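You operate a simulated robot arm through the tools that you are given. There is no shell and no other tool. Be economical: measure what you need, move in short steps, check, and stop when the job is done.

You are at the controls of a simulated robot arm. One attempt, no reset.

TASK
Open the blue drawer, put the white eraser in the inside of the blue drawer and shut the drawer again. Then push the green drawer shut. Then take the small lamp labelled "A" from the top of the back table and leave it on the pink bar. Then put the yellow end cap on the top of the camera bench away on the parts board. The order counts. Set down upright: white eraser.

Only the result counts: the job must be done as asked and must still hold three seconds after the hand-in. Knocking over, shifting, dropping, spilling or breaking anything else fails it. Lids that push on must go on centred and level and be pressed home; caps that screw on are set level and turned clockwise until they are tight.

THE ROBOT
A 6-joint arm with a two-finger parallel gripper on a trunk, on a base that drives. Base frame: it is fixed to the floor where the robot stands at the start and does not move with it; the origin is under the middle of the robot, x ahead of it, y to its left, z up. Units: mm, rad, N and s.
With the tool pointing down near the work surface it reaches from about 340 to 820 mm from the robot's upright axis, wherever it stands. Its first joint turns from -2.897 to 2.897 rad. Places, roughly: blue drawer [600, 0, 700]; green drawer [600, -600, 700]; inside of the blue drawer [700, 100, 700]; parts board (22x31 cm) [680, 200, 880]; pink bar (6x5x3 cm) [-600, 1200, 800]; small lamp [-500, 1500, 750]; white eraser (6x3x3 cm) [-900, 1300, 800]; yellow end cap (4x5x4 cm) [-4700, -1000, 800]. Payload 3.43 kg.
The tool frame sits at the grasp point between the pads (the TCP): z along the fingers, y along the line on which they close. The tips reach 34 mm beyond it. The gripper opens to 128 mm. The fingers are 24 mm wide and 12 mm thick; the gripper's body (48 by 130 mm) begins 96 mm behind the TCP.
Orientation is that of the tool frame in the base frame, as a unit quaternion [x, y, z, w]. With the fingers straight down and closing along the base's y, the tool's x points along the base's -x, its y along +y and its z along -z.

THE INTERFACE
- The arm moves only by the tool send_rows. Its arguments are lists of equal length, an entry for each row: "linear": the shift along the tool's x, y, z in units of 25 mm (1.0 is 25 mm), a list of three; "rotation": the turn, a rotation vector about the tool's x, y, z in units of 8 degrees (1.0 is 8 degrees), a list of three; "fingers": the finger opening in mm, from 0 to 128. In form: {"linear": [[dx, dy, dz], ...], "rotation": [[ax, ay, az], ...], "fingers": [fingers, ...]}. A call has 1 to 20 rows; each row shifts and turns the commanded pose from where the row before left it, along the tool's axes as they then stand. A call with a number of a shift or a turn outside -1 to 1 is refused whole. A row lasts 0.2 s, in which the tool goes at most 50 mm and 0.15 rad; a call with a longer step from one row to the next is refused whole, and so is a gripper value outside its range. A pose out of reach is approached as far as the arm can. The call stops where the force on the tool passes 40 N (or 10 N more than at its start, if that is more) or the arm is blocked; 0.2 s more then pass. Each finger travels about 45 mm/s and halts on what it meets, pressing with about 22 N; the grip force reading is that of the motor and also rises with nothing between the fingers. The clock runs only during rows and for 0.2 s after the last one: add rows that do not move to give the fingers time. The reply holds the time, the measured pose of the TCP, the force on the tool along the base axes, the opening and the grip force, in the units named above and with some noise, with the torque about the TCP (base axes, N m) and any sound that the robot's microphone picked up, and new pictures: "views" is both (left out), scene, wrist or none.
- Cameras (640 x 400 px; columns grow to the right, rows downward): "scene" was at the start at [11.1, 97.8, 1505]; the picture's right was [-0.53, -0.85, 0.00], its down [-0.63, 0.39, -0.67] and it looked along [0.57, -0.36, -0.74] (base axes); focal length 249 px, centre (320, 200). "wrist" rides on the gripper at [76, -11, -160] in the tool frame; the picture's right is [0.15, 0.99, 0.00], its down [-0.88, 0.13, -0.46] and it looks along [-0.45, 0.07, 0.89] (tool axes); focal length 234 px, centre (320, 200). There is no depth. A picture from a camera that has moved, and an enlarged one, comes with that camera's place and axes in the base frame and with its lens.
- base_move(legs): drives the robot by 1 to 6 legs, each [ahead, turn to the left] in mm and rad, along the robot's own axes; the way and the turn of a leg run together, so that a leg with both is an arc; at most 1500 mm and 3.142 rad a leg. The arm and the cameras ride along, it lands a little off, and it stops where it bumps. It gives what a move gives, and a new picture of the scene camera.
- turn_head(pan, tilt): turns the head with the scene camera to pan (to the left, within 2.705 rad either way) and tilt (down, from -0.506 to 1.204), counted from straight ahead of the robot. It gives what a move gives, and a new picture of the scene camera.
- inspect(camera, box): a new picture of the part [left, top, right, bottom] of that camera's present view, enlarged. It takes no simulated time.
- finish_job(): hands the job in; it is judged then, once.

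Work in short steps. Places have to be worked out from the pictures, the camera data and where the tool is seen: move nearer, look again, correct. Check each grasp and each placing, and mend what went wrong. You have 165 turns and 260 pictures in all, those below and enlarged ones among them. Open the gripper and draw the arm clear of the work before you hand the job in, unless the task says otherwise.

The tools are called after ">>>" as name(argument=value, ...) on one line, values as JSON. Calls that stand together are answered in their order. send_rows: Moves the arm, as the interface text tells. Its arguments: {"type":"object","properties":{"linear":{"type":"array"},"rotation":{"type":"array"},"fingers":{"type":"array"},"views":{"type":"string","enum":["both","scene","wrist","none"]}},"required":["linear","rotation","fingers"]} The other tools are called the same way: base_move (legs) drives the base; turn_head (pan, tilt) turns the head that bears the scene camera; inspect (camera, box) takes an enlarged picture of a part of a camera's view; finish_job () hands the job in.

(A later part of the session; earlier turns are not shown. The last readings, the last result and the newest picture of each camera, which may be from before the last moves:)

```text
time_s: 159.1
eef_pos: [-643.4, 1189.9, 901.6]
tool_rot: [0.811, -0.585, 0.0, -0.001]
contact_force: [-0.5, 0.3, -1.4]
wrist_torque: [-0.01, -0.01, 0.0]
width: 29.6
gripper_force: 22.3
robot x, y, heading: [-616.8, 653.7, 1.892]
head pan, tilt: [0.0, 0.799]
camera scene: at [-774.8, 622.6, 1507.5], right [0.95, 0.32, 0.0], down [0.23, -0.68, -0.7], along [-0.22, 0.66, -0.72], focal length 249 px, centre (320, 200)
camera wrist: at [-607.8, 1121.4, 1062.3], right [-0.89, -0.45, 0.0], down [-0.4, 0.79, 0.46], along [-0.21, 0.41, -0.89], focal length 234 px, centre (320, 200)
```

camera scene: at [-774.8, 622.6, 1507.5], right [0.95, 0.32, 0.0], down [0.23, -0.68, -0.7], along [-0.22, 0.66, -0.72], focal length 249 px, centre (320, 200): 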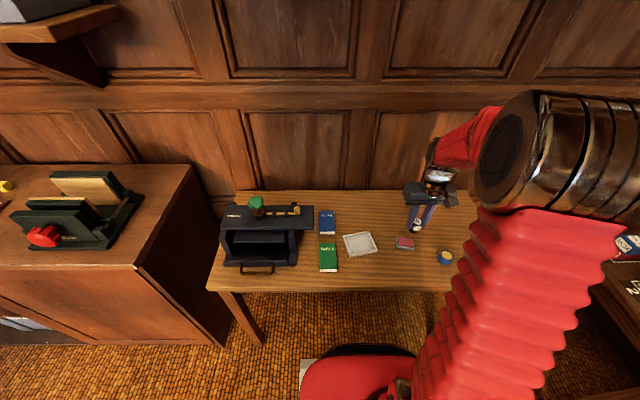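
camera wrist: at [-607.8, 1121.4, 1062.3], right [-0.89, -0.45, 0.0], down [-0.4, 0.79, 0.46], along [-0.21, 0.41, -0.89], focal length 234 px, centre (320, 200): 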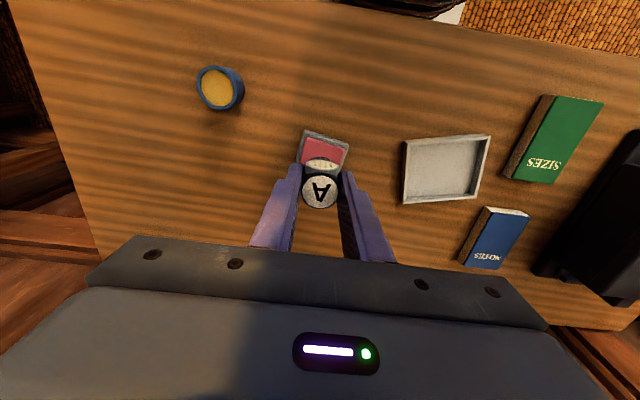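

Pink top centre ≈[-646,1194,782]. Small correction, then descend to ~6-10 mm above it.

>>> send_rows(linear=[[-0.18, 0.08, 0.5], [0, 0, 0.8], [0, 0, 0.8], [0, 0, 0.4]], rotation=[[0, 0, 0], [0, 0, 0], [0, 0, 0], [0, 0, 0]], fingers=[18, 18, 18, 18], views="both")

>>> inspect(camera="wrist", box=[260, 110, 388, 210])

>>> inspect(camera="scene", box=[370, 200, 450, 260])

```text
time_s: 160.1
eef_pos: [-647.0, 1194.3, 839.0]
tool_rot: [0.811, -0.585, -0.001, 0.0]
contact_force: [-0.2, 0.5, 0.0]
wrist_torque: [0.03, 0.0, -0.01]
width: 29.8
gripper_force: 22.0
robot x, y, heading: [-621.3, 654.5, 1.896]
head pan, tilt: [0.0, 0.799]
camera scene: at [-774.7, 622.6, 1507.5], right [0.95, 0.32, 0.0], down [0.23, -0.68, -0.7], along [-0.22, 0.66, -0.72], focal length 249 px, centre (320, 200)
camera wrist: at [-611.8, 1125.6, 998.3], right [-0.89, -0.45, 0.0], down [-0.4, 0.79, 0.46], along [-0.21, 0.41, -0.89], focal length 234 px, centre (320, 200)
```

scene: 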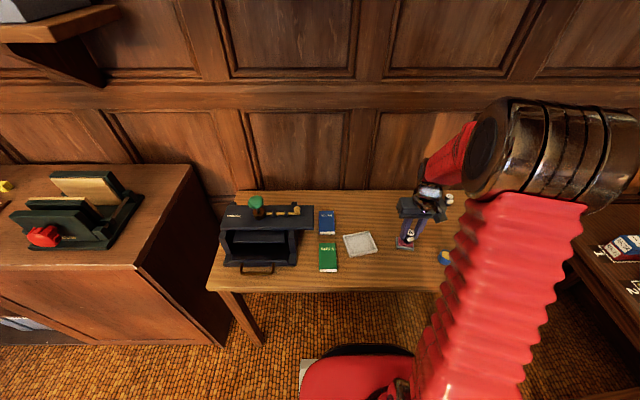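
wrist: 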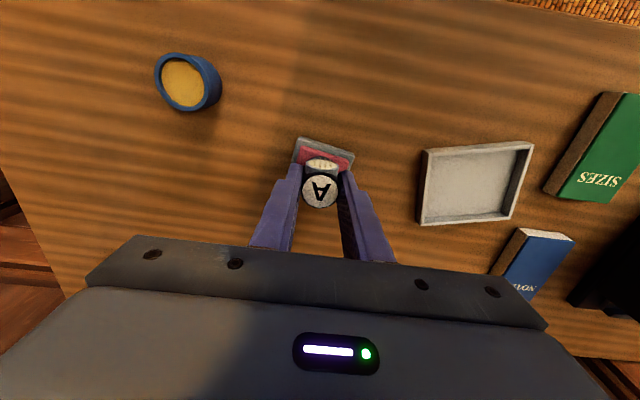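

```text
4.00 times, centred on (324, 160) of wrist
camera zoom: at [-611.8, 1125.6, 998.3], right [-0.89, -0.45, 0.0], down [-0.4, 0.79, 0.46], along [-0.21, 0.41, -0.89], focal length 937 px, centre (304, 360)
```

zoom: 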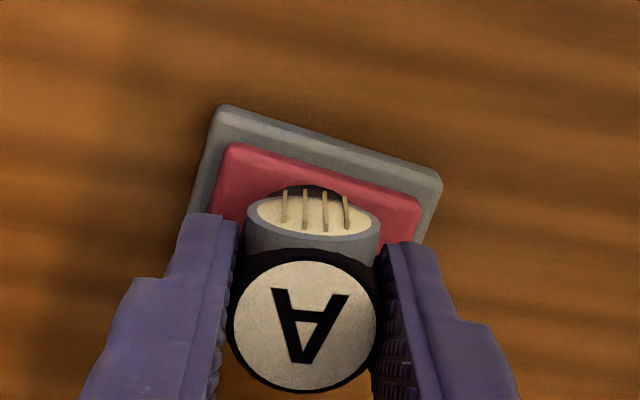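

```text
6.67 times, centred on (410, 230) of scene
camera zoom: at [-774.7, 622.6, 1507.5], right [0.95, 0.32, 0.0], down [0.23, -0.68, -0.7], along [-0.22, 0.66, -0.72], focal length 1657 px, centre (-280, 0)
```

zoom: 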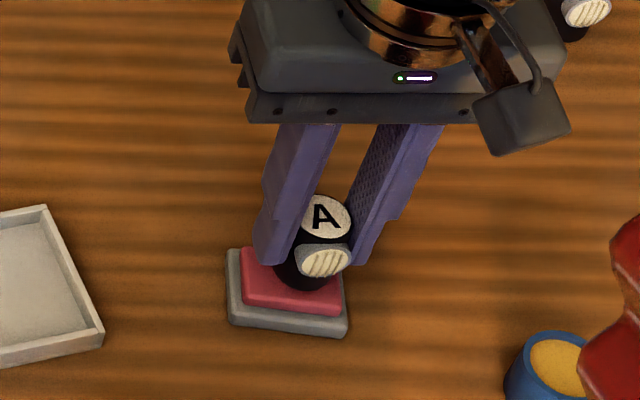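

Alignment is within ~3 mm; correct that and lower slowly until contact.

>>> send_rows(linear=[[-0.13, 0.03, 0.1], [0, 0, 0.1], [0, 0, 0.1], [0, 0, 0.08], [0, 0, 0.06], [0, 0, 0.06], [0, 0, 0.06]], rotation=[[0, 0, 0], [0, 0, 0], [0, 0, 0], [0, 0, 0], [0, 0, 0], [0, 0, 0], [0, 0, 0]], fingers=[18, 18, 18, 18, 18, 18, 18], views="none")

>>> inspect(camera="scene", box=[370, 200, 450, 260])

```text
time_s: 161.7
eef_pos: [-650.1, 1196.6, 826.7]
tool_rot: [0.811, -0.585, -0.001, 0.0]
contact_force: [0.2, -0.2, 12.8]
wrist_torque: [-0.07, 0.0, -0.04]
width: 29.7
gripper_force: 22.2
robot x, y, heading: [-618.3, 654.0, 1.892]
head pan, tilt: [0.0, 0.799]
```

```text
6.67 times, centred on (410, 230) of scene
camera zoom: at [-774.7, 622.2, 1507.5], right [0.95, 0.32, 0.0], down [0.23, -0.68, -0.7], along [-0.22, 0.66, -0.72], focal length 1657 px, centre (-280, 0)
```

zoom: 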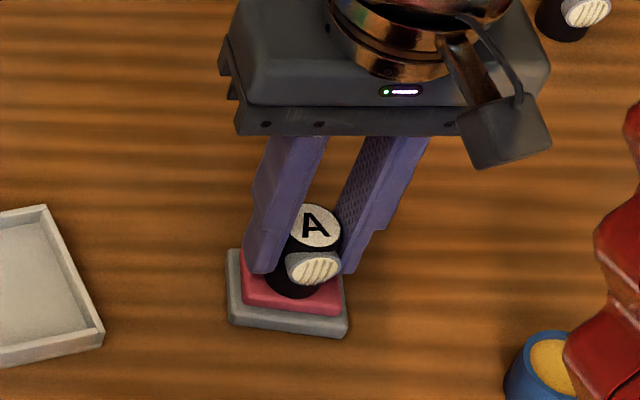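

Contact (13 N), lamp seated on the pink bar. Open and lift straight up.

>>> send_rows(linear=[[0, 0, 0], [0, 0, 0], [0, 0, 0], [0, 0, 0], [0, 0, -0.4], [0, 0, -0.8], [0, 0, -0.9], [0, 0, -0.9], [0, 0, -0.9], [0, 0, -0.9], [0, 0, -0.9], [0, 0, -0.9]], rotation=[[0, 0, 0], [0, 0, 0], [0, 0, 0], [0, 0, 0], [0, 0, 0], [0, 0, 0], [0, 0, 0], [0, 0, 0], [0, 0, 0], [0, 0, 0], [0, 0, 0], [0, 0, 0]], fingers=[32, 40, 50, 60, 60, 60, 60, 60, 60, 60, 60, 60], views="wrist")

>>> inspect(camera="scene", box=[370, 200, 450, 260])

```text
time_s: 164.3
eef_pos: [-649.5, 1195.6, 990.1]
tool_rot: [0.811, -0.585, 0.0, 0.0]
contact_force: [0.4, 0.5, 0.2]
wrist_torque: [0.03, 0.03, 0.0]
width: 59.9
gripper_force: 0.0
robot x, y, heading: [-616.4, 654.1, 1.893]
head pan, tilt: [0.0, 0.799]
camera wrist: at [-613.8, 1128.6, 1149.7], right [-0.89, -0.45, 0.0], down [-0.4, 0.79, 0.46], along [-0.21, 0.41, -0.89], focal length 234 px, centre (320, 200)
```

wrist: 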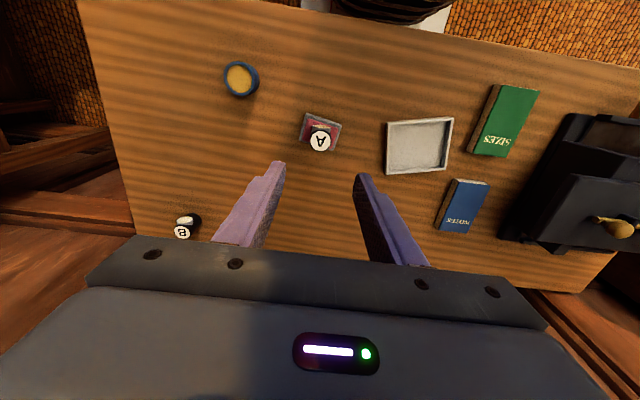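

```text
6.67 times, centred on (410, 230) of scene
camera zoom: at [-774.8, 622.6, 1507.5], right [0.95, 0.32, 0.0], down [0.23, -0.68, -0.7], along [-0.22, 0.66, -0.72], focal length 1657 px, centre (-280, 0)
```

zoom: 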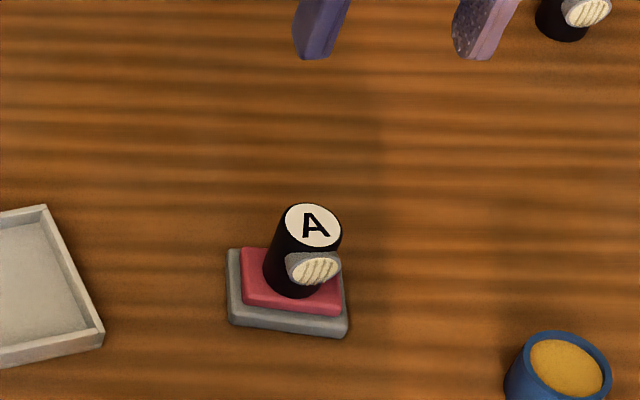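

Lamp A stands on the pink bar. Raise and retract the arm, back away and drive toward the camera bench on the far side.

>>> send_rows(linear=[[0, 0, -0.9], [0, 0, -0.9], [0.5, 0, -0.9], [0.9, 0, -0.9], [0.9, 0, -0.9], [0.9, 0, -0.9], [0.9, 0, 0]], rotation=[[0, 0, 0], [0, 0, 0], [0, 0, 0], [0, 0, 0], [0, 0, 0], [0, 0, 0], [0, 0, 0]], fingers=[60, 60, 60, 60, 60, 60, 60], views="none")

>>> base_move(legs=[[-270, 0], [0, 1.57]])

>>> turn_head(pan=0.0, tilt=0.35)

```text
time_s: 165.9
eef_pos: [-617.1, 1100.1, 1124.9]
tool_rot: [0.811, -0.585, 0.0, -0.001]
contact_force: [0.0, 0.4, 0.0]
wrist_torque: [0.0, 0.02, 0.0]
width: 59.9
gripper_force: 0.0
robot x, y, heading: [-617.7, 656.3, 1.896]
head pan, tilt: [0.0, 0.799]
```

```text
time_s: 173.9
eef_pos: [-978.9, 390.5, 1123.5]
tool_rot: [0.986, 0.169, 0.0, 0.0]
contact_force: [-0.6, -0.1, 0.3]
wrist_torque: [0.0, 0.02, 0.02]
width: 60.3
gripper_force: 0.0
robot x, y, heading: [-545.4, 438.7, -2.806]
head pan, tilt: [0.0, 0.799]
camera scene: at [-514.7, 279.4, 1507.5], right [-0.33, 0.95, 0.0], down [0.68, 0.23, -0.7], along [-0.66, -0.23, -0.72], focal length 249 px, centre (320, 200)
```

scene: 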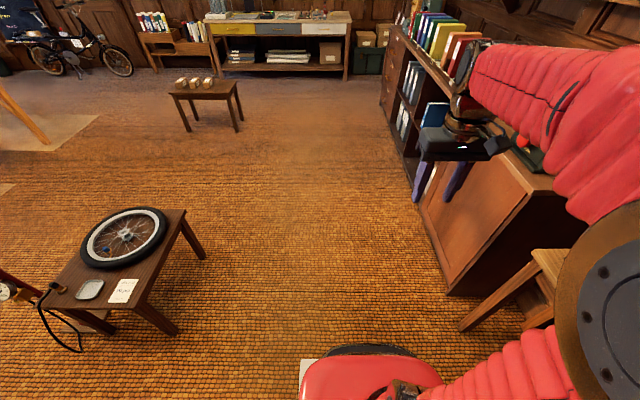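

```text
time_s: 174.8
eef_pos: [-977.6, 391.8, 1123.9]
tool_rot: [0.986, 0.168, 0.0, -0.001]
contact_force: [-0.3, 0.3, -0.1]
wrist_torque: [-0.01, -0.01, 0.0]
width: 60.1
gripper_force: 0.0
robot x, y, heading: [-547.3, 435.6, -2.81]
head pan, tilt: [0.0, 0.351]
camera scene: at [-526.4, 275.3, 1547.1], right [-0.33, 0.95, 0.0], down [0.33, 0.11, -0.94], along [-0.89, -0.31, -0.34], focal length 249 px, centre (320, 200)
```

scene: 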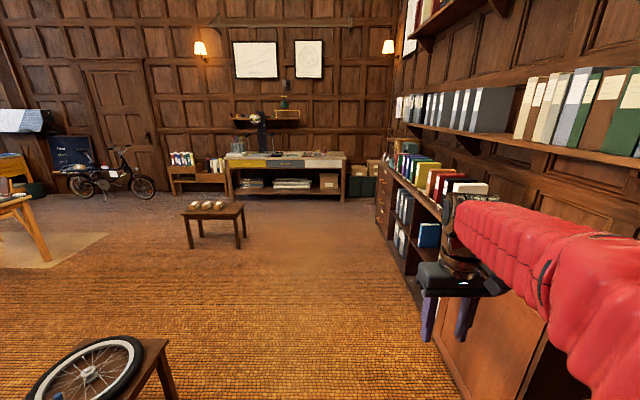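

The lane is clear straight ahead to the bench. Drive 3450 mm.

>>> base_move(legs=[[1500, 0], [1500, 0], [450, 0]])

>>> turn_head(pan=0.0, tilt=0.7)

```text
time_s: 196.9
eef_pos: [-4261.4, -768.6, 1124.5]
tool_rot: [0.985, 0.17, 0.0, 0.0]
contact_force: [-0.5, 0.4, 0.2]
wrist_torque: [0.0, 0.01, 0.02]
width: 60.1
gripper_force: 0.0
robot x, y, heading: [-3828.8, -721.4, -2.806]
head pan, tilt: [0.0, 0.351]
camera scene: at [-3809.6, -881.5, 1547.2], right [-0.33, 0.94, 0.0], down [0.32, 0.11, -0.94], along [-0.89, -0.31, -0.34], focal length 249 px, centre (320, 200)
```

scene: 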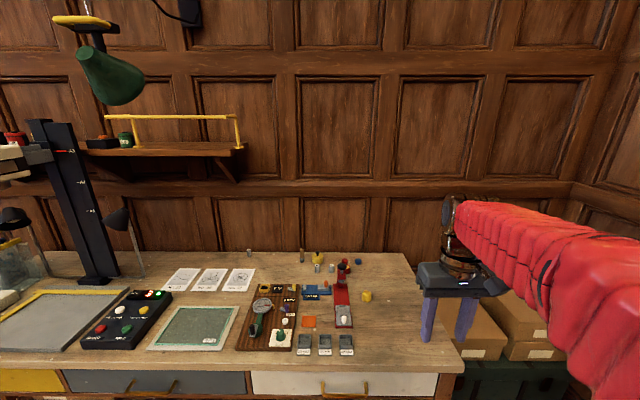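

```text
time_s: 197.8
eef_pos: [-4261.5, -769.4, 1125.3]
tool_rot: [0.985, 0.171, 0.0, 0.001]
contact_force: [0.0, 0.3, 0.4]
wrist_torque: [0.0, 0.0, 0.02]
width: 60.0
gripper_force: 0.0
robot x, y, heading: [-3827.9, -718.7, -2.806]
head pan, tilt: [0.0, 0.7]
camera scene: at [-3801.9, -878.8, 1515.8], right [-0.33, 0.94, 0.0], down [0.61, 0.21, -0.77], along [-0.72, -0.25, -0.64], focal length 249 px, centre (320, 200)
```

scene: 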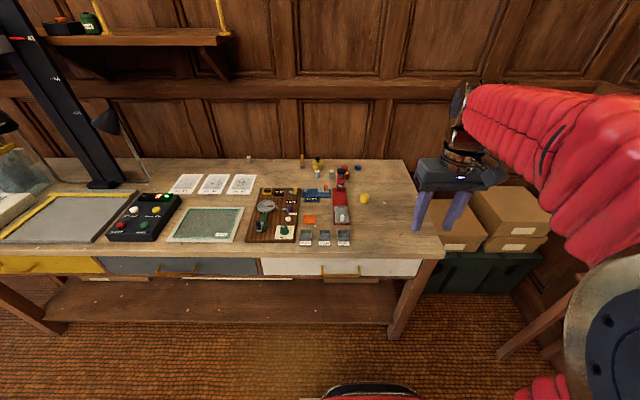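

Enlarge the right part of the bench to identify the yellow end cap.

>>> inspect(camera="scene", box=[240, 150, 400, 250])

>>> inspect(camera="scene", box=[300, 150, 380, 200])

```text
4.00 times, centred on (320, 200) of scene
camera zoom: at [-3801.9, -878.8, 1515.8], right [-0.33, 0.94, 0.0], down [0.61, 0.21, -0.77], along [-0.72, -0.25, -0.64], focal length 994 px, centre (320, 200)
```

zoom: 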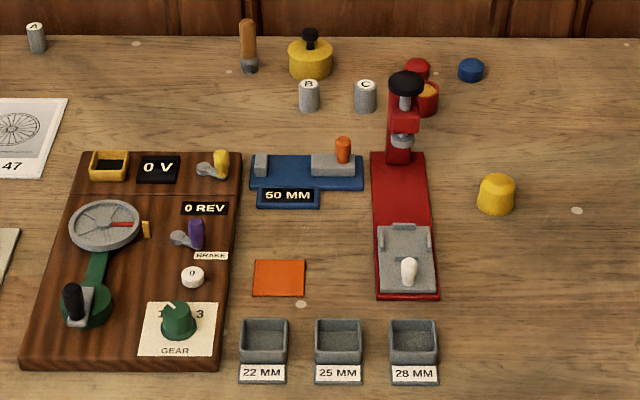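

```text
8.00 times, centred on (340, 175) of scene
camera zoom: at [-3801.9, -878.8, 1515.8], right [-0.33, 0.94, 0.0], down [0.61, 0.21, -0.77], along [-0.72, -0.25, -0.64], focal length 1989 px, centre (160, 400)
```

zoom: 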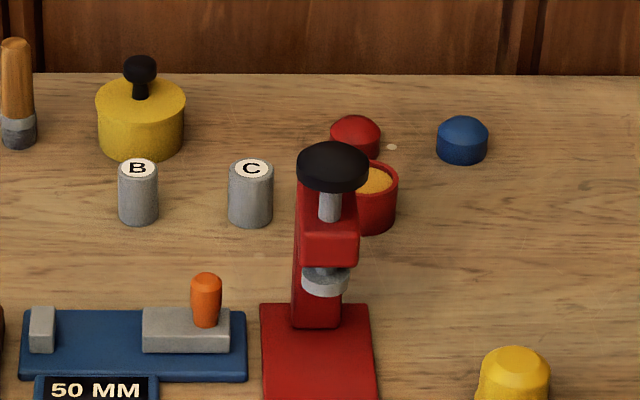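

The yellow end cap is at ≈[-4683,-975]. Drive 200 mm closer.

>>> base_move(legs=[[200, 0]])

>>> inspect(camera="scene", box=[300, 180, 460, 280])

```text
time_s: 199.7
eef_pos: [-4452.7, -834.8, 1124.8]
tool_rot: [0.986, 0.169, -0.001, 0.0]
contact_force: [-1.1, -0.4, 0.1]
wrist_torque: [0.02, -0.01, 0.0]
width: 59.8
gripper_force: 0.0
robot x, y, heading: [-4024.5, -792.1, -2.8]
head pan, tilt: [0.0, 0.7]
camera scene: at [-3993.9, -946.0, 1515.8], right [-0.33, 0.94, 0.0], down [0.61, 0.21, -0.76], along [-0.72, -0.25, -0.64], focal length 249 px, centre (320, 200)
```

scene: 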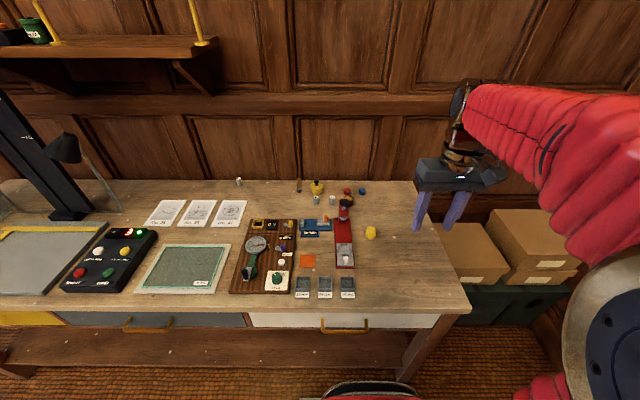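

```text
4.00 times, centred on (380, 230) of scene
camera zoom: at [-3993.9, -946.0, 1515.8], right [-0.33, 0.94, 0.0], down [0.61, 0.21, -0.76], along [-0.72, -0.25, -0.64], focal length 994 px, centre (80, 80)
```

zoom: 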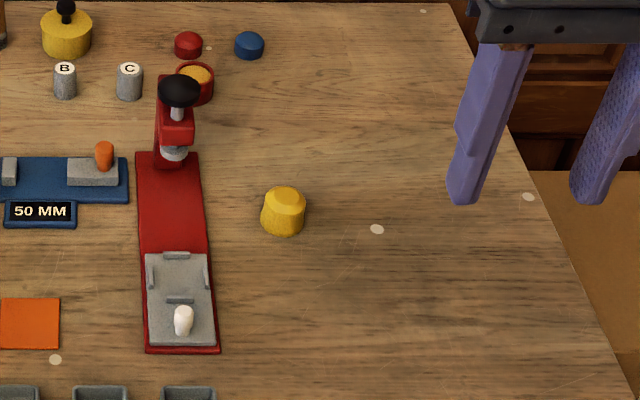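

Move above the cap at z≈1000.

>>> send_rows(linear=[[-0.81, 0.195, 0.4], [-0.81, 0.195, 0.4], [-0.81, 0.195, 0.4], [-0.81, 0.195, 0.4], [-0.81, 0.195, 0.4], [-0.81, 0.195, 0.4], [-0.81, 0.195, 0.4], [-0.81, 0.195, 0.4], [-0.81, 0.195, 0.4], [-0.81, 0.195, 0.4], [-0.81, 0.195, 0.4], [-0.81, 0.195, 0.4]], rotation=[[0, 0, 0], [0, 0, 0], [0, 0, 0], [0, 0, 0], [0, 0, 0], [0, 0, 0], [0, 0, 0], [0, 0, 0], [0, 0, 0], [0, 0, 0], [0, 0, 0], [0, 0, 0]], fingers=[70, 75, 75, 75, 75, 75, 75, 75, 75, 75, 75, 75], views="wrist")

>>> inspect(camera="wrist", box=[260, 90, 388, 170])

```text
time_s: 202.3
eef_pos: [-4663.3, -970.9, 1006.1]
tool_rot: [0.986, 0.169, 0.0, 0.0]
contact_force: [-0.1, 0.1, -1.2]
wrist_torque: [0.04, 0.01, -0.02]
width: 74.9
gripper_force: 0.0
robot x, y, heading: [-4020.8, -784.7, -2.81]
head pan, tilt: [0.0, 0.7]
camera wrist: at [-4593.4, -933.5, 1166.3], right [0.47, -0.88, 0.0], down [-0.79, -0.42, 0.46], along [-0.4, -0.21, -0.89], focal length 234 px, centre (320, 200)
```

wrist: 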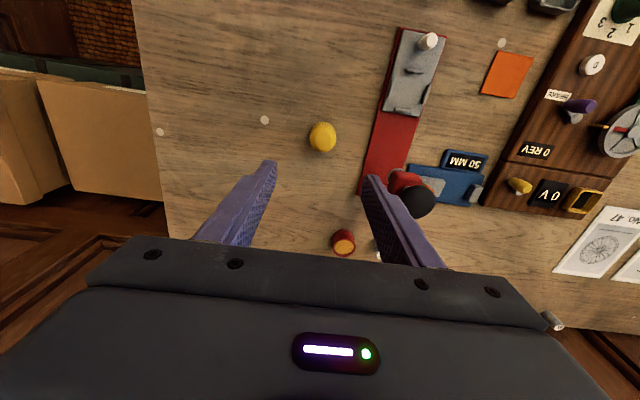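

```text
5.00 times, centred on (324, 130) of wrist
camera zoom: at [-4593.4, -933.5, 1166.3], right [0.47, -0.88, 0.0], down [-0.79, -0.42, 0.46], along [-0.4, -0.21, -0.89], focal length 1171 px, centre (300, 550)
```

zoom: 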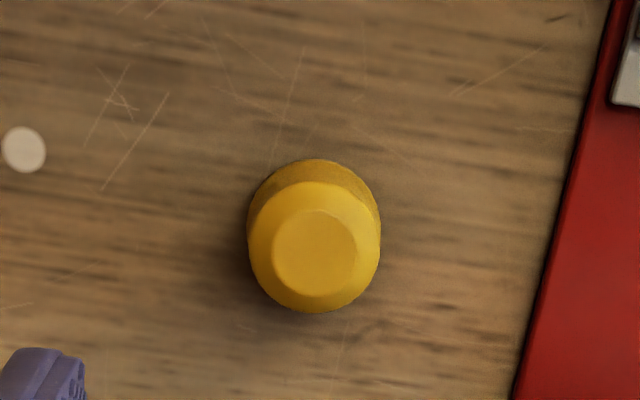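

Cap ≈[-4657,-971], diameter ~43. Correct and descend to z≈870.

>>> send_rows(linear=[[0.23, 0.07, 0.7], [0, 0, 0.8], [0, 0, 0.8], [0, 0, 0.8], [0, 0, 0.8], [0, 0, 0.8], [0, 0, 0.7]], rotation=[[0, 0, 0], [0, 0, 0], [0, 0, 0], [0, 0, 0], [0, 0, 0], [0, 0, 0], [0, 0, 0]], fingers=[80, 80, 80, 80, 80, 80, 80], views="wrist")

```text
time_s: 203.9
eef_pos: [-4658.4, -970.0, 870.7]
tool_rot: [0.986, 0.169, 0.0, 0.0]
contact_force: [-0.1, 0.3, 0.3]
wrist_torque: [-0.02, 0.0, 0.01]
width: 80.0
gripper_force: 0.0
robot x, y, heading: [-4022.0, -787.3, -2.805]
head pan, tilt: [0.0, 0.7]
camera wrist: at [-4589.0, -934.2, 1031.2], right [0.47, -0.88, 0.0], down [-0.79, -0.42, 0.46], along [-0.4, -0.21, -0.89], focal length 234 px, centre (320, 200)
```

wrist: 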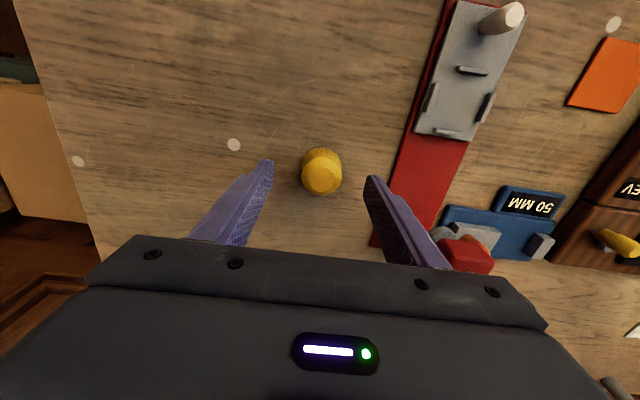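

Centred; top ≈831. Descend 34 mm and close.

>>> send_rows(linear=[[0, 0, 0.5], [0, 0, 0.5], [0, 0, 0.36], [0, 0, 0], [0, 0, 0], [0, 0, 0], [0, 0, 0], [0, 0, 0]], rotation=[[0, 0, 0], [0, 0, 0], [0, 0, 0], [0, 0, 0], [0, 0, 0], [0, 0, 0], [0, 0, 0], [0, 0, 0]], fingers=[80, 80, 80, 65, 50, 40, 30, 30], views="wrist")

```text
time_s: 205.7
eef_pos: [-4656.8, -970.4, 837.1]
tool_rot: [0.986, 0.169, -0.001, 0.0]
contact_force: [-0.4, 1.0, 0.5]
wrist_torque: [0.01, -0.01, -0.03]
width: 38.7
gripper_force: 21.9
robot x, y, heading: [-4022.5, -787.8, -2.804]
head pan, tilt: [0.0, 0.7]
camera wrist: at [-4588.4, -934.9, 996.9], right [0.47, -0.88, 0.0], down [-0.79, -0.42, 0.46], along [-0.4, -0.21, -0.89], focal length 234 px, centre (320, 200)
```

wrist: 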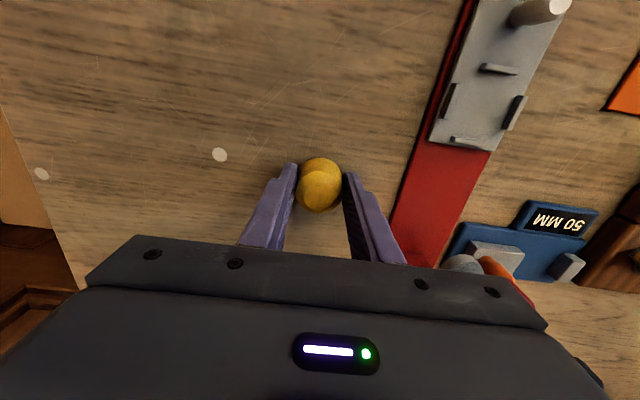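

Gripped at 38.7 mm. Lift and check the hold.

>>> send_rows(linear=[[0, 0, -0.3], [0, 0, -0.6], [0, 0, -0.8], [0, 0, -0.8], [0, 0, -0.8], [0, 0, -0.8], [0, 0, -0.8], [0, 0, -0.8], [0, 0, -0.8], [0, 0, -0.8], [0, 0, -0.8], [0, 0, -0.8], [0, 0, -0.8], [0, 0, -0.8], [0, 0, -0.8], [0, 0, -0.8]], rotation=[[0, 0, 0], [0, 0, 0], [0, 0, 0], [0, 0, 0], [0, 0, 0], [0, 0, 0], [0, 0, 0], [0, 0, 0], [0, 0, 0], [0, 0, 0], [0, 0, 0], [0, 0, 0], [0, 0, 0], [0, 0, 0], [0, 0, 0], [0, 0, 0]], fingers=[30, 30, 30, 30, 30, 30, 30, 30, 30, 30, 30, 30, 30, 30, 30, 30], views="wrist")

>>> inspect(camera="wrist", box=[260, 130, 388, 210])

```text
time_s: 209.1
eef_pos: [-4657.6, -970.7, 1139.5]
tool_rot: [0.986, 0.169, 0.0, 0.0]
contact_force: [-0.7, 0.0, 0.1]
wrist_torque: [-0.01, -0.01, 0.04]
width: 39.0
gripper_force: 21.7
robot x, y, heading: [-4018.1, -790.0, -2.805]
head pan, tilt: [0.0, 0.7]
camera wrist: at [-4587.6, -934.6, 1299.2], right [0.47, -0.88, 0.0], down [-0.79, -0.42, 0.46], along [-0.4, -0.21, -0.89], focal length 234 px, centre (320, 200)
```

wrist: 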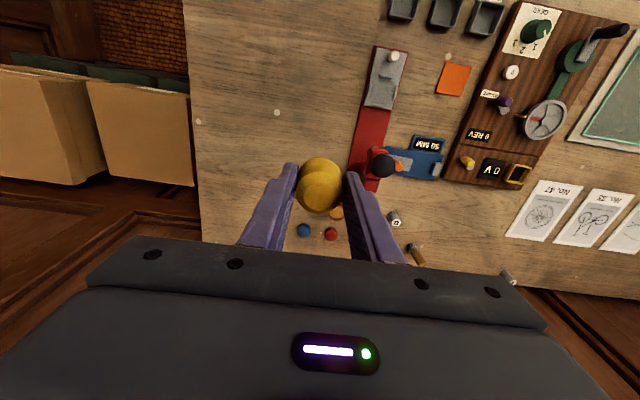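

```text
5.00 times, centred on (324, 170) of wrist
camera zoom: at [-4587.6, -934.6, 1299.2], right [0.47, -0.88, 0.0], down [-0.79, -0.42, 0.46], along [-0.4, -0.21, -0.89], focal length 1171 px, centre (300, 350)
```

zoom: 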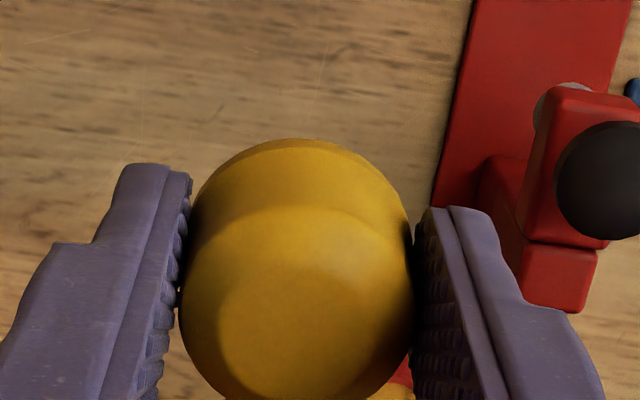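

Held well. Retract the arm, back off, turn around, and drive back toward the main bench.

>>> send_rows(linear=[[0.9, 0, 0], [0.9, 0, 0], [0.9, 0, 0], [0.9, 0, 0], [0.9, 0, 0], [0.9, 0, 0], [0.9, 0, 0], [0.9, 0, 0], [0.9, 0, 0]], rotation=[[0, 0, 0], [0, 0, 0], [0, 0, 0], [0, 0, 0], [0, 0, 0], [0, 0, 0], [0, 0, 0], [0, 0, 0], [0, 0, 0]], fingers=[30, 30, 30, 30, 30, 30, 30, 30, 30], views="none")

>>> base_move(legs=[[-400, 0], [0, 3.123], [1500, 0], [1450, 0]])

```text
time_s: 211.1
eef_pos: [-4465.0, -903.3, 1138.6]
tool_rot: [0.986, 0.169, 0.0, 0.0]
contact_force: [-0.1, 0.2, -0.2]
wrist_torque: [0.05, -0.03, -0.01]
width: 39.2
gripper_force: 21.8
robot x, y, heading: [-4019.9, -787.0, -2.806]
head pan, tilt: [0.0, 0.7]
```

```text
time_s: 220.3
eef_pos: [-3421.9, -1051.9, 1139.0]
tool_rot: [0.466, 0.885, -0.001, 0.0]
contact_force: [-0.3, 0.1, -1.0]
wrist_torque: [0.0, 0.01, 0.01]
width: 38.9
gripper_force: 22.4
robot x, y, heading: [-3694.9, -683.4, -0.985]
head pan, tilt: [0.0, 0.7]
stopped in leg 2: the robot was blocked; the commanded pose is now the measured one
camera scene: at [-3551.0, -617.8, 1515.8], right [-0.83, -0.55, 0.0], down [-0.36, 0.54, -0.76], along [0.42, -0.64, -0.64], focal length 249 px, centre (320, 200)
```

scene: 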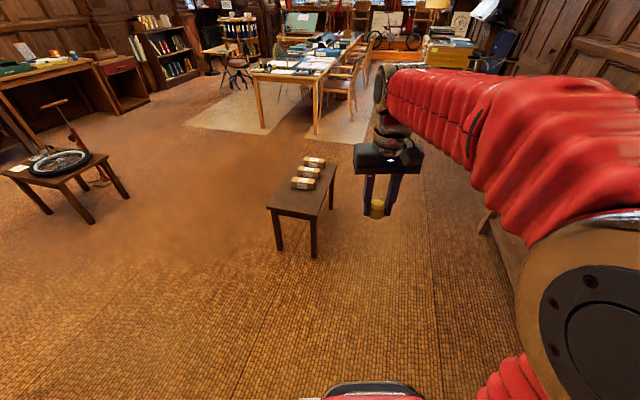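

The turn was blocked. Look around to see what touches.

>>> turn_head(pan=-1.6, tilt=0.9)

>>> turn_head(pan=2.6, tilt=0.9)

```text
time_s: 222.0
eef_pos: [-3423.6, -1051.0, 1139.1]
tool_rot: [0.465, 0.885, 0.0, 0.0]
contact_force: [-0.5, -0.3, -0.7]
wrist_torque: [-0.02, 0.02, -0.02]
width: 38.9
gripper_force: 22.1
robot x, y, heading: [-3699.6, -681.9, -0.984]
head pan, tilt: [-1.6, 0.901]
camera scene: at [-3662.1, -586.9, 1499.6], right [-0.53, 0.85, 0.0], down [0.66, 0.41, -0.62], along [-0.53, -0.33, -0.78], focal length 249 px, centre (320, 200)
```

scene: 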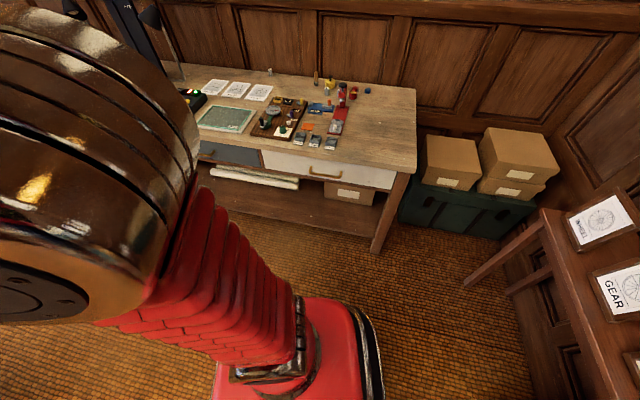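

```text
time_s: 225.4
eef_pos: [-3422.0, -1051.2, 1139.6]
tool_rot: [0.466, 0.885, 0.0, 0.0]
contact_force: [-0.8, 0.6, -0.6]
wrist_torque: [0.0, 0.02, -0.04]
width: 38.8
gripper_force: 21.8
robot x, y, heading: [-3695.5, -679.0, -0.981]
head pan, tilt: [2.601, 0.901]
camera scene: at [-3601.4, -471.5, 1499.6], right [1.0, 0.05, 0.0], down [0.04, -0.78, -0.62], along [-0.03, 0.62, -0.78], focal length 249 px, centre (320, 200)
```

scene: 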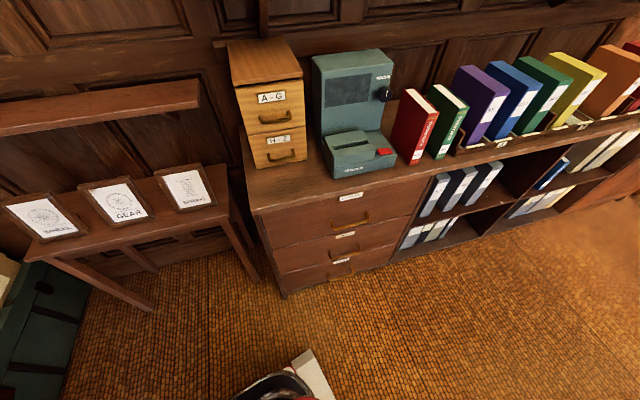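

>>> turn_head(pan=1.5, tilt=1.1)

>>> turn_head(pan=-2.5, tilt=1.1)

```text
time_s: 226.8
eef_pos: [-3422.2, -1051.9, 1138.3]
tool_rot: [0.466, 0.885, 0.001, 0.0]
contact_force: [-0.3, 0.2, -0.9]
wrist_torque: [0.0, -0.01, 0.01]
width: 38.8
gripper_force: 22.5
robot x, y, heading: [-3693.6, -681.7, -0.981]
head pan, tilt: [1.499, 1.1]
camera scene: at [-3543.1, -515.8, 1485.8], right [0.49, -0.87, 0.0], down [-0.78, -0.44, -0.45], along [0.39, 0.22, -0.89], focal length 249 px, centre (320, 200)
```

scene: 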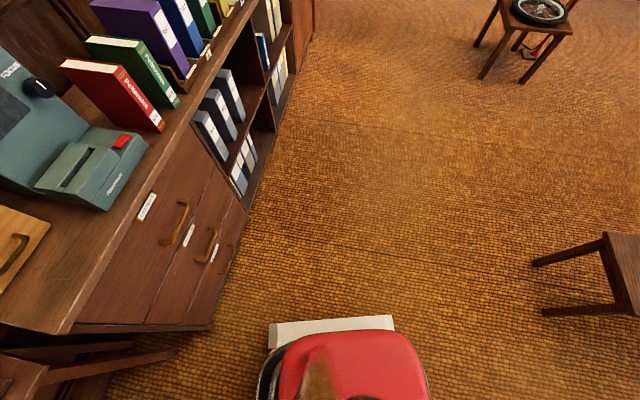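

```text
time_s: 230.0
eef_pos: [-3422.9, -1052.1, 1139.1]
tool_rot: [0.466, 0.885, 0.0, 0.0]
contact_force: [0.0, 0.9, -1.0]
wrist_torque: [-0.03, 0.01, 0.0]
width: 39.1
gripper_force: 21.9
robot x, y, heading: [-3695.9, -680.8, -0.988]
head pan, tilt: [-2.499, 1.1]
camera scene: at [-3657.5, -525.8, 1485.8], right [0.34, 0.94, 0.0], down [0.84, -0.3, -0.45], along [-0.43, 0.15, -0.89], focal length 249 px, centre (320, 200)
```

scene: 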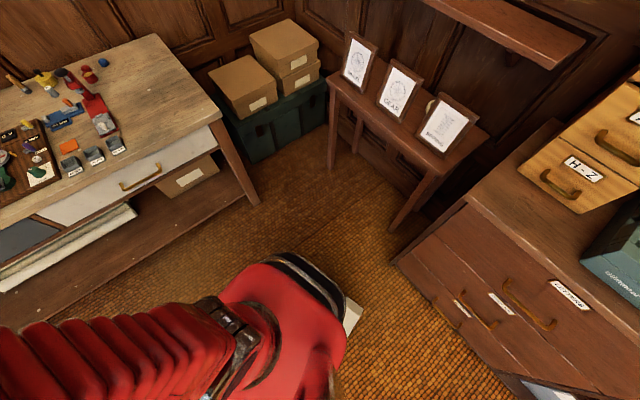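

Nothing visibly touches the base or arm. Try continuing the turn in a smaller bit.

>>> base_move(legs=[[0, 0.4]])

```text
time_s: 232.1
eef_pos: [-3302.2, -915.9, 1139.3]
tool_rot: [0.281, 0.96, 0.0, -0.001]
contact_force: [0.3, -0.1, -0.1]
wrist_torque: [-0.02, -0.01, 0.01]
width: 39.0
gripper_force: 21.7
robot x, y, heading: [-3699.5, -689.6, -0.585]
head pan, tilt: [-2.499, 1.1]
camera scene: at [-3729.4, -532.6, 1485.8], right [-0.06, 1.0, 0.0], down [0.89, 0.05, -0.45], along [-0.45, -0.03, -0.89], focal length 249 px, centre (320, 200)
```

scene: 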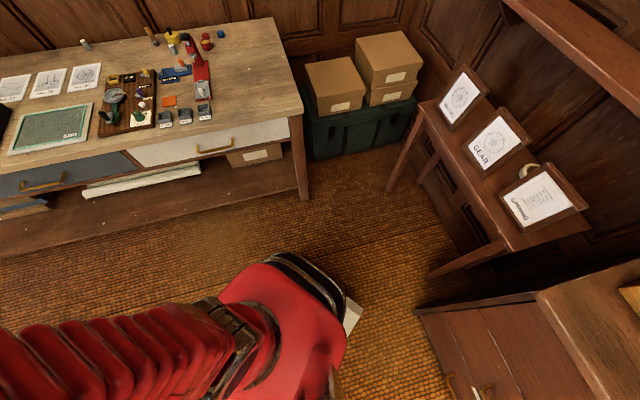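

It turns freely. Finish the turn and drive on.

>>> base_move(legs=[[0, 0.5], [0, 0.4]])

>>> turn_head(pan=0.0, tilt=0.5)

```text
time_s: 236.1
eef_pos: [-3277.8, -517.0, 1139.1]
tool_rot: [-0.162, 0.987, 0.0, 0.0]
contact_force: [-0.4, -0.2, -0.4]
wrist_torque: [-0.04, -0.01, -0.02]
width: 38.9
gripper_force: 22.3
robot x, y, heading: [-3692.2, -717.5, 0.299]
head pan, tilt: [-2.499, 1.1]
camera scene: at [-3835.6, -639.3, 1485.8], right [-0.81, 0.58, 0.0], down [0.52, 0.72, -0.45], along [-0.26, -0.37, -0.89], focal length 249 px, centre (320, 200)
```

scene: 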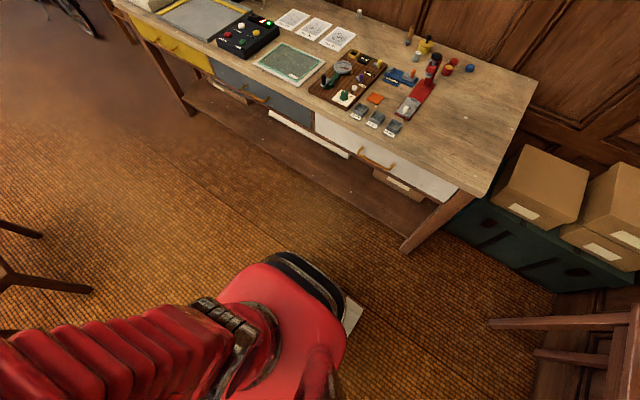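

```text
time_s: 238.3
eef_pos: [-3276.5, -517.0, 1139.6]
tool_rot: [-0.163, 0.987, 0.0, 0.0]
contact_force: [0.3, 0.7, -0.3]
wrist_torque: [0.01, -0.03, 0.0]
width: 38.8
gripper_force: 22.2
robot x, y, heading: [-3693.3, -717.3, 0.306]
head pan, tilt: [0.0, 0.499]
camera scene: at [-3712.0, -560.5, 1533.5], right [0.3, -0.95, 0.0], down [-0.46, -0.14, -0.88], along [0.84, 0.26, -0.48], focal length 249 px, centre (320, 200)
```

scene: 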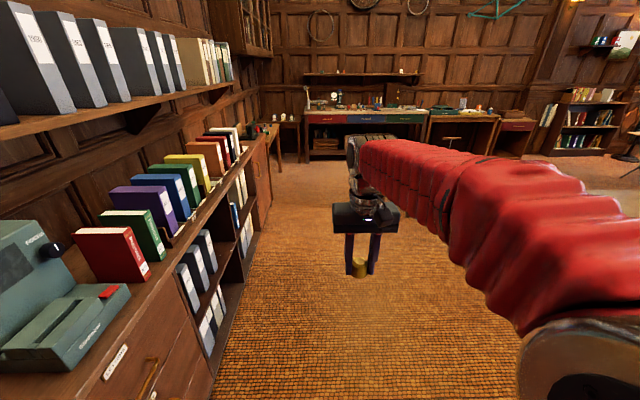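

Lane is clear. Drive 3000 mm with small heading correction.

>>> base_move(legs=[[1500, 0.01], [1500, 0]])

```text
time_s: 257.4
eef_pos: [-426.4, 462.8, 1139.5]
tool_rot: [-0.187, 0.982, 0.0, 0.0]
contact_force: [0.7, 0.2, 0.2]
wrist_torque: [-0.02, 0.02, -0.01]
width: 39.2
gripper_force: 22.2
robot x, y, heading: [-831.4, 242.8, 0.357]
head pan, tilt: [0.0, 0.499]
camera scene: at [-858.3, 397.6, 1533.5], right [0.35, -0.94, 0.0], down [-0.45, -0.17, -0.88], along [0.82, 0.31, -0.48], focal length 249 px, centre (320, 200)
```

scene: 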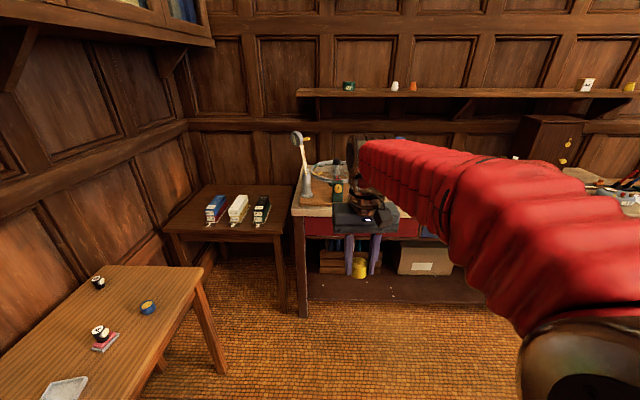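

Drive diagonally to the stance in front of the parts board.

>>> base_move(legs=[[0, -0.66], [820, 0], [0, 0.62]])

>>> turn_head(pan=0.0, tilt=0.75)

```text
time_s: 268.0
eef_pos: [360.8, 194.6, 1141.3]
tool_rot: [-0.166, 0.986, 0.0, -0.001]
contact_force: [-0.9, -0.1, -1.3]
wrist_torque: [-0.01, -0.02, 0.02]
width: 38.7
gripper_force: 22.2
robot x, y, heading: [-50.7, -33.4, 0.304]
head pan, tilt: [0.0, 0.499]
camera scene: at [-64.8, 125.7, 1533.5], right [0.3, -0.95, 0.0], down [-0.46, -0.14, -0.88], along [0.84, 0.27, -0.48], focal length 249 px, centre (320, 200)
```

scene: 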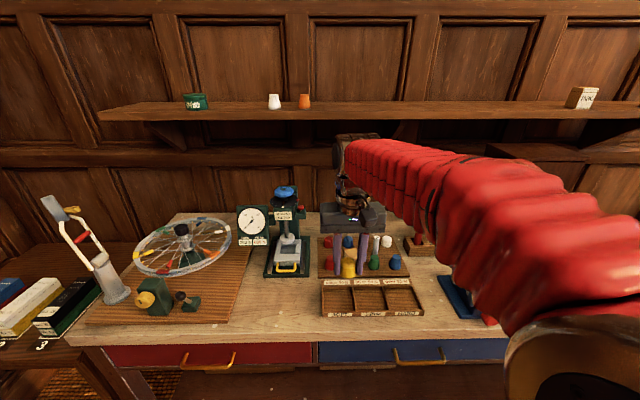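

```text
time_s: 268.8
eef_pos: [361.2, 194.0, 1141.2]
tool_rot: [-0.166, 0.986, 0.0, 0.0]
contact_force: [0.7, 1.0, -0.4]
wrist_torque: [-0.01, -0.01, 0.02]
width: 38.8
gripper_force: 22.3
robot x, y, heading: [-45.0, -33.3, 0.31]
head pan, tilt: [0.0, 0.75]
camera scene: at [-72.5, 123.3, 1511.6], right [0.3, -0.95, 0.0], down [-0.65, -0.21, -0.73], along [0.7, 0.22, -0.68], focal length 249 px, centre (320, 200)
```

scene: 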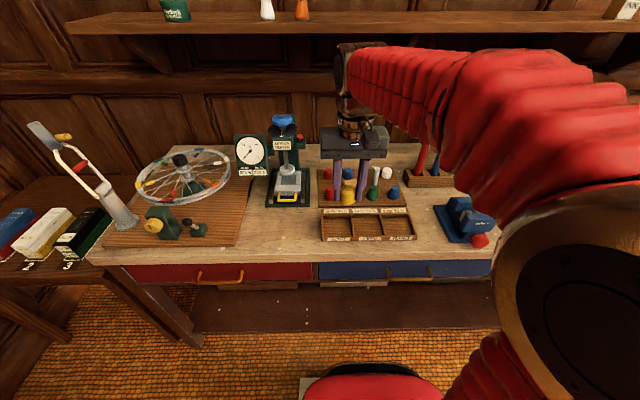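

>>> send_rows(linear=[[0, -1, 0], [0, -1, 0], [0, -1, 0], [0, -1, 0], [0, -1, 0], [0, -1, 0], [0, -1, 0], [0, -1, 0]], rotation=[[0, 0, 0], [0, 0, 0], [0, 0, 0], [0, 0, 0], [0, 0, 0], [0, 0, 0], [0, 0, 0], [0, 0, 0]], fingers=[30, 30, 30, 30, 30, 30, 30, 30], views="none")

>>> inspect(camera="scene", box=[300, 155, 428, 235])

```text
time_s: 270.6
eef_pos: [427.5, 6.1, 1139.7]
tool_rot: [-0.166, 0.986, 0.0, 0.0]
contact_force: [-0.3, -0.3, -0.4]
wrist_torque: [0.02, -0.02, 0.01]
width: 39.0
gripper_force: 22.3
robot x, y, heading: [-50.4, -34.0, 0.307]
head pan, tilt: [0.0, 0.75]
```

```text
5.00 times, centred on (364, 195) of scene
camera zoom: at [-72.5, 123.2, 1511.5], right [0.3, -0.95, 0.0], down [-0.65, -0.21, -0.73], along [0.7, 0.22, -0.68], focal length 1243 px, centre (100, 225)
```

zoom: 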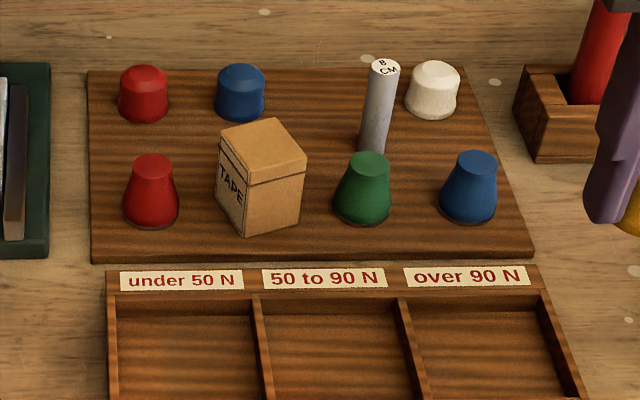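

Back row: red, blue, (gap), white end caps – the yellow cap belongs in the gap, about [758,183], too far from here. Drive 110 mm forward.

>>> base_move(legs=[[110, 0.01]])

>>> inspect(camera="scene", box=[290, 180, 450, 280])

```text
time_s: 271.9
eef_pos: [533.8, 44.4, 1140.3]
tool_rot: [-0.171, 0.985, 0.0, 0.0]
contact_force: [-0.2, 0.2, -0.6]
wrist_torque: [0.0, -0.03, 0.02]
width: 38.7
gripper_force: 22.4
robot x, y, heading: [59.5, 3.1, 0.321]
head pan, tilt: [0.0, 0.75]
camera scene: at [33.1, 156.6, 1511.5], right [0.31, -0.95, 0.0], down [-0.65, -0.21, -0.73], along [0.69, 0.23, -0.68], focal length 249 px, centre (320, 200)
```

scene: 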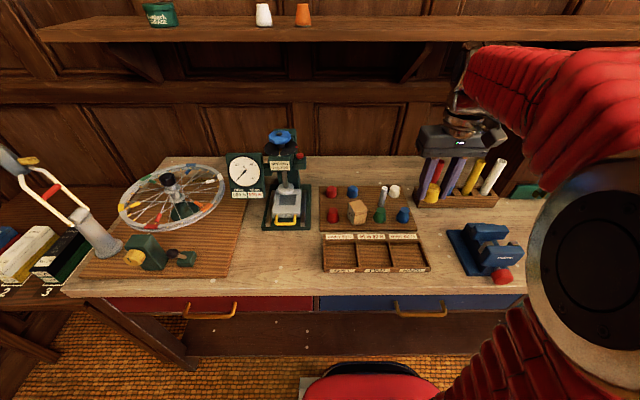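

```text
4.00 times, centred on (370, 230) of scene
camera zoom: at [33.1, 156.6, 1511.5], right [0.31, -0.95, 0.0], down [-0.65, -0.21, -0.73], along [0.69, 0.23, -0.68], focal length 994 px, centre (120, 80)
```

zoom: 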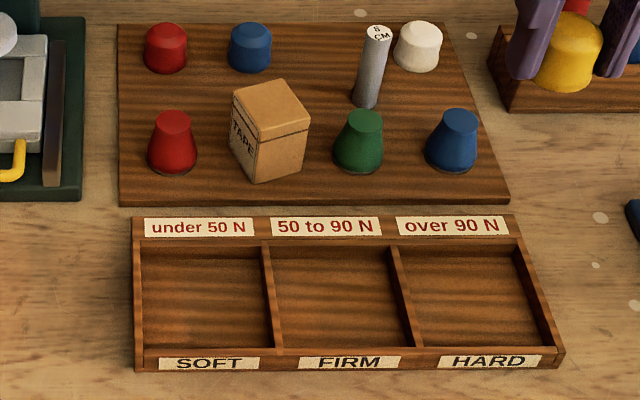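

Move over the gap at z≈1060 and look with the wrist camera.

>>> send_rows(linear=[[-0.8, 0.21, 0], [-0.8, 0.21, 0], [-0.8, 0.21, 0], [-0.8, 0.21, 0], [-0.8, 0.21, 0], [-0.8, 0.21, 0], [-0.8, 0.21, 0], [-0.8, 0.21, 0], [-0.8, 0.21, 0], [-0.8, 0.21, 0], [-0.8, 0.21, 0], [-0.8, 0.21, 0], [0, 0, 0.8], [0, 0, 0.8], [0, 0, 0.8], [0, 0, 0.8]], rotation=[[0, 0, 0], [0, 0, 0], [0, 0, 0], [0, 0, 0], [0, 0, 0], [0, 0, 0], [0, 0, 0], [0, 0, 0], [0, 0, 0], [0, 0, 0], [0, 0, 0], [0, 0, 0], [0, 0, 0.1], [0, 0, 0.1], [0, 0, 0], [0, 0, 0]], fingers=[30, 30, 30, 30, 30, 30, 30, 30, 30, 30, 30, 30, 30, 30, 30, 30], views="both")

>>> inspect(camera="wrist", box=[220, 80, 420, 205])

```text
time_s: 275.3
eef_pos: [738.2, 184.9, 1061.8]
tool_rot: [-0.157, 0.988, 0.0, 0.0]
contact_force: [0.1, -0.9, -0.9]
wrist_torque: [-0.02, -0.02, -0.01]
width: 38.9
gripper_force: 21.9
robot x, y, heading: [61.0, 3.8, 0.317]
head pan, tilt: [0.0, 0.75]
camera scene: at [33.5, 156.7, 1511.5], right [0.31, -0.95, 0.0], down [-0.65, -0.21, -0.73], along [0.69, 0.23, -0.68], focal length 249 px, centre (320, 200)
camera wrist: at [671.5, 150.5, 1220.7], right [-0.45, 0.9, 0.0], down [0.8, 0.4, 0.46], along [0.41, 0.2, -0.89], focal length 234 px, centre (320, 200)
```

scene: 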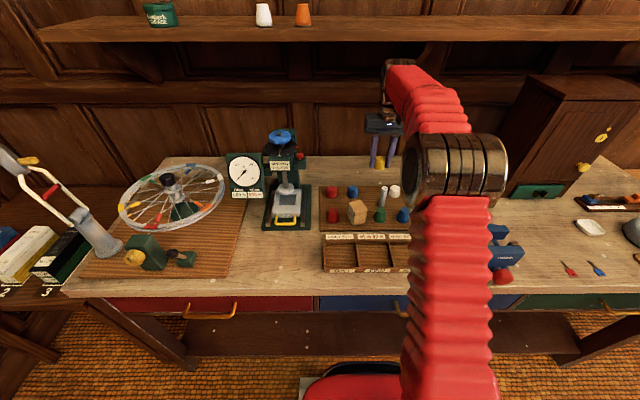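
wrist: 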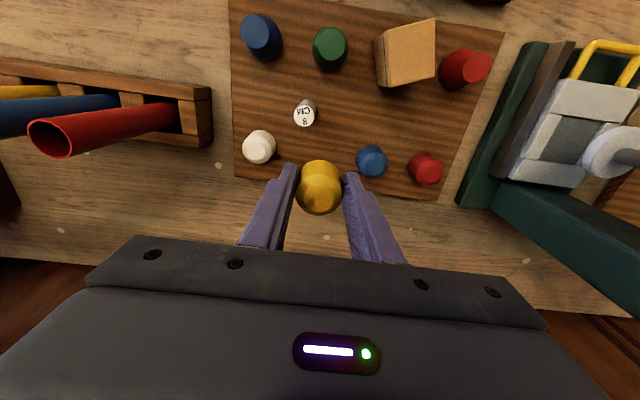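

```text
3.20 times, centred on (320, 142) of wrist
camera zoom: at [671.5, 150.5, 1220.7], right [-0.45, 0.9, 0.0], down [0.8, 0.4, 0.46], along [0.41, 0.2, -0.89], focal length 749 px, centre (320, 384)
```

zoom: 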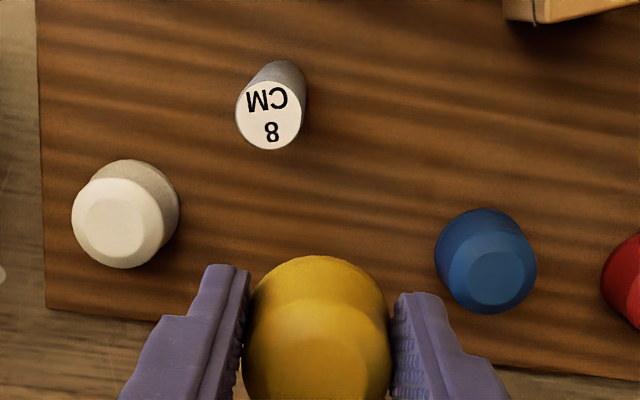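

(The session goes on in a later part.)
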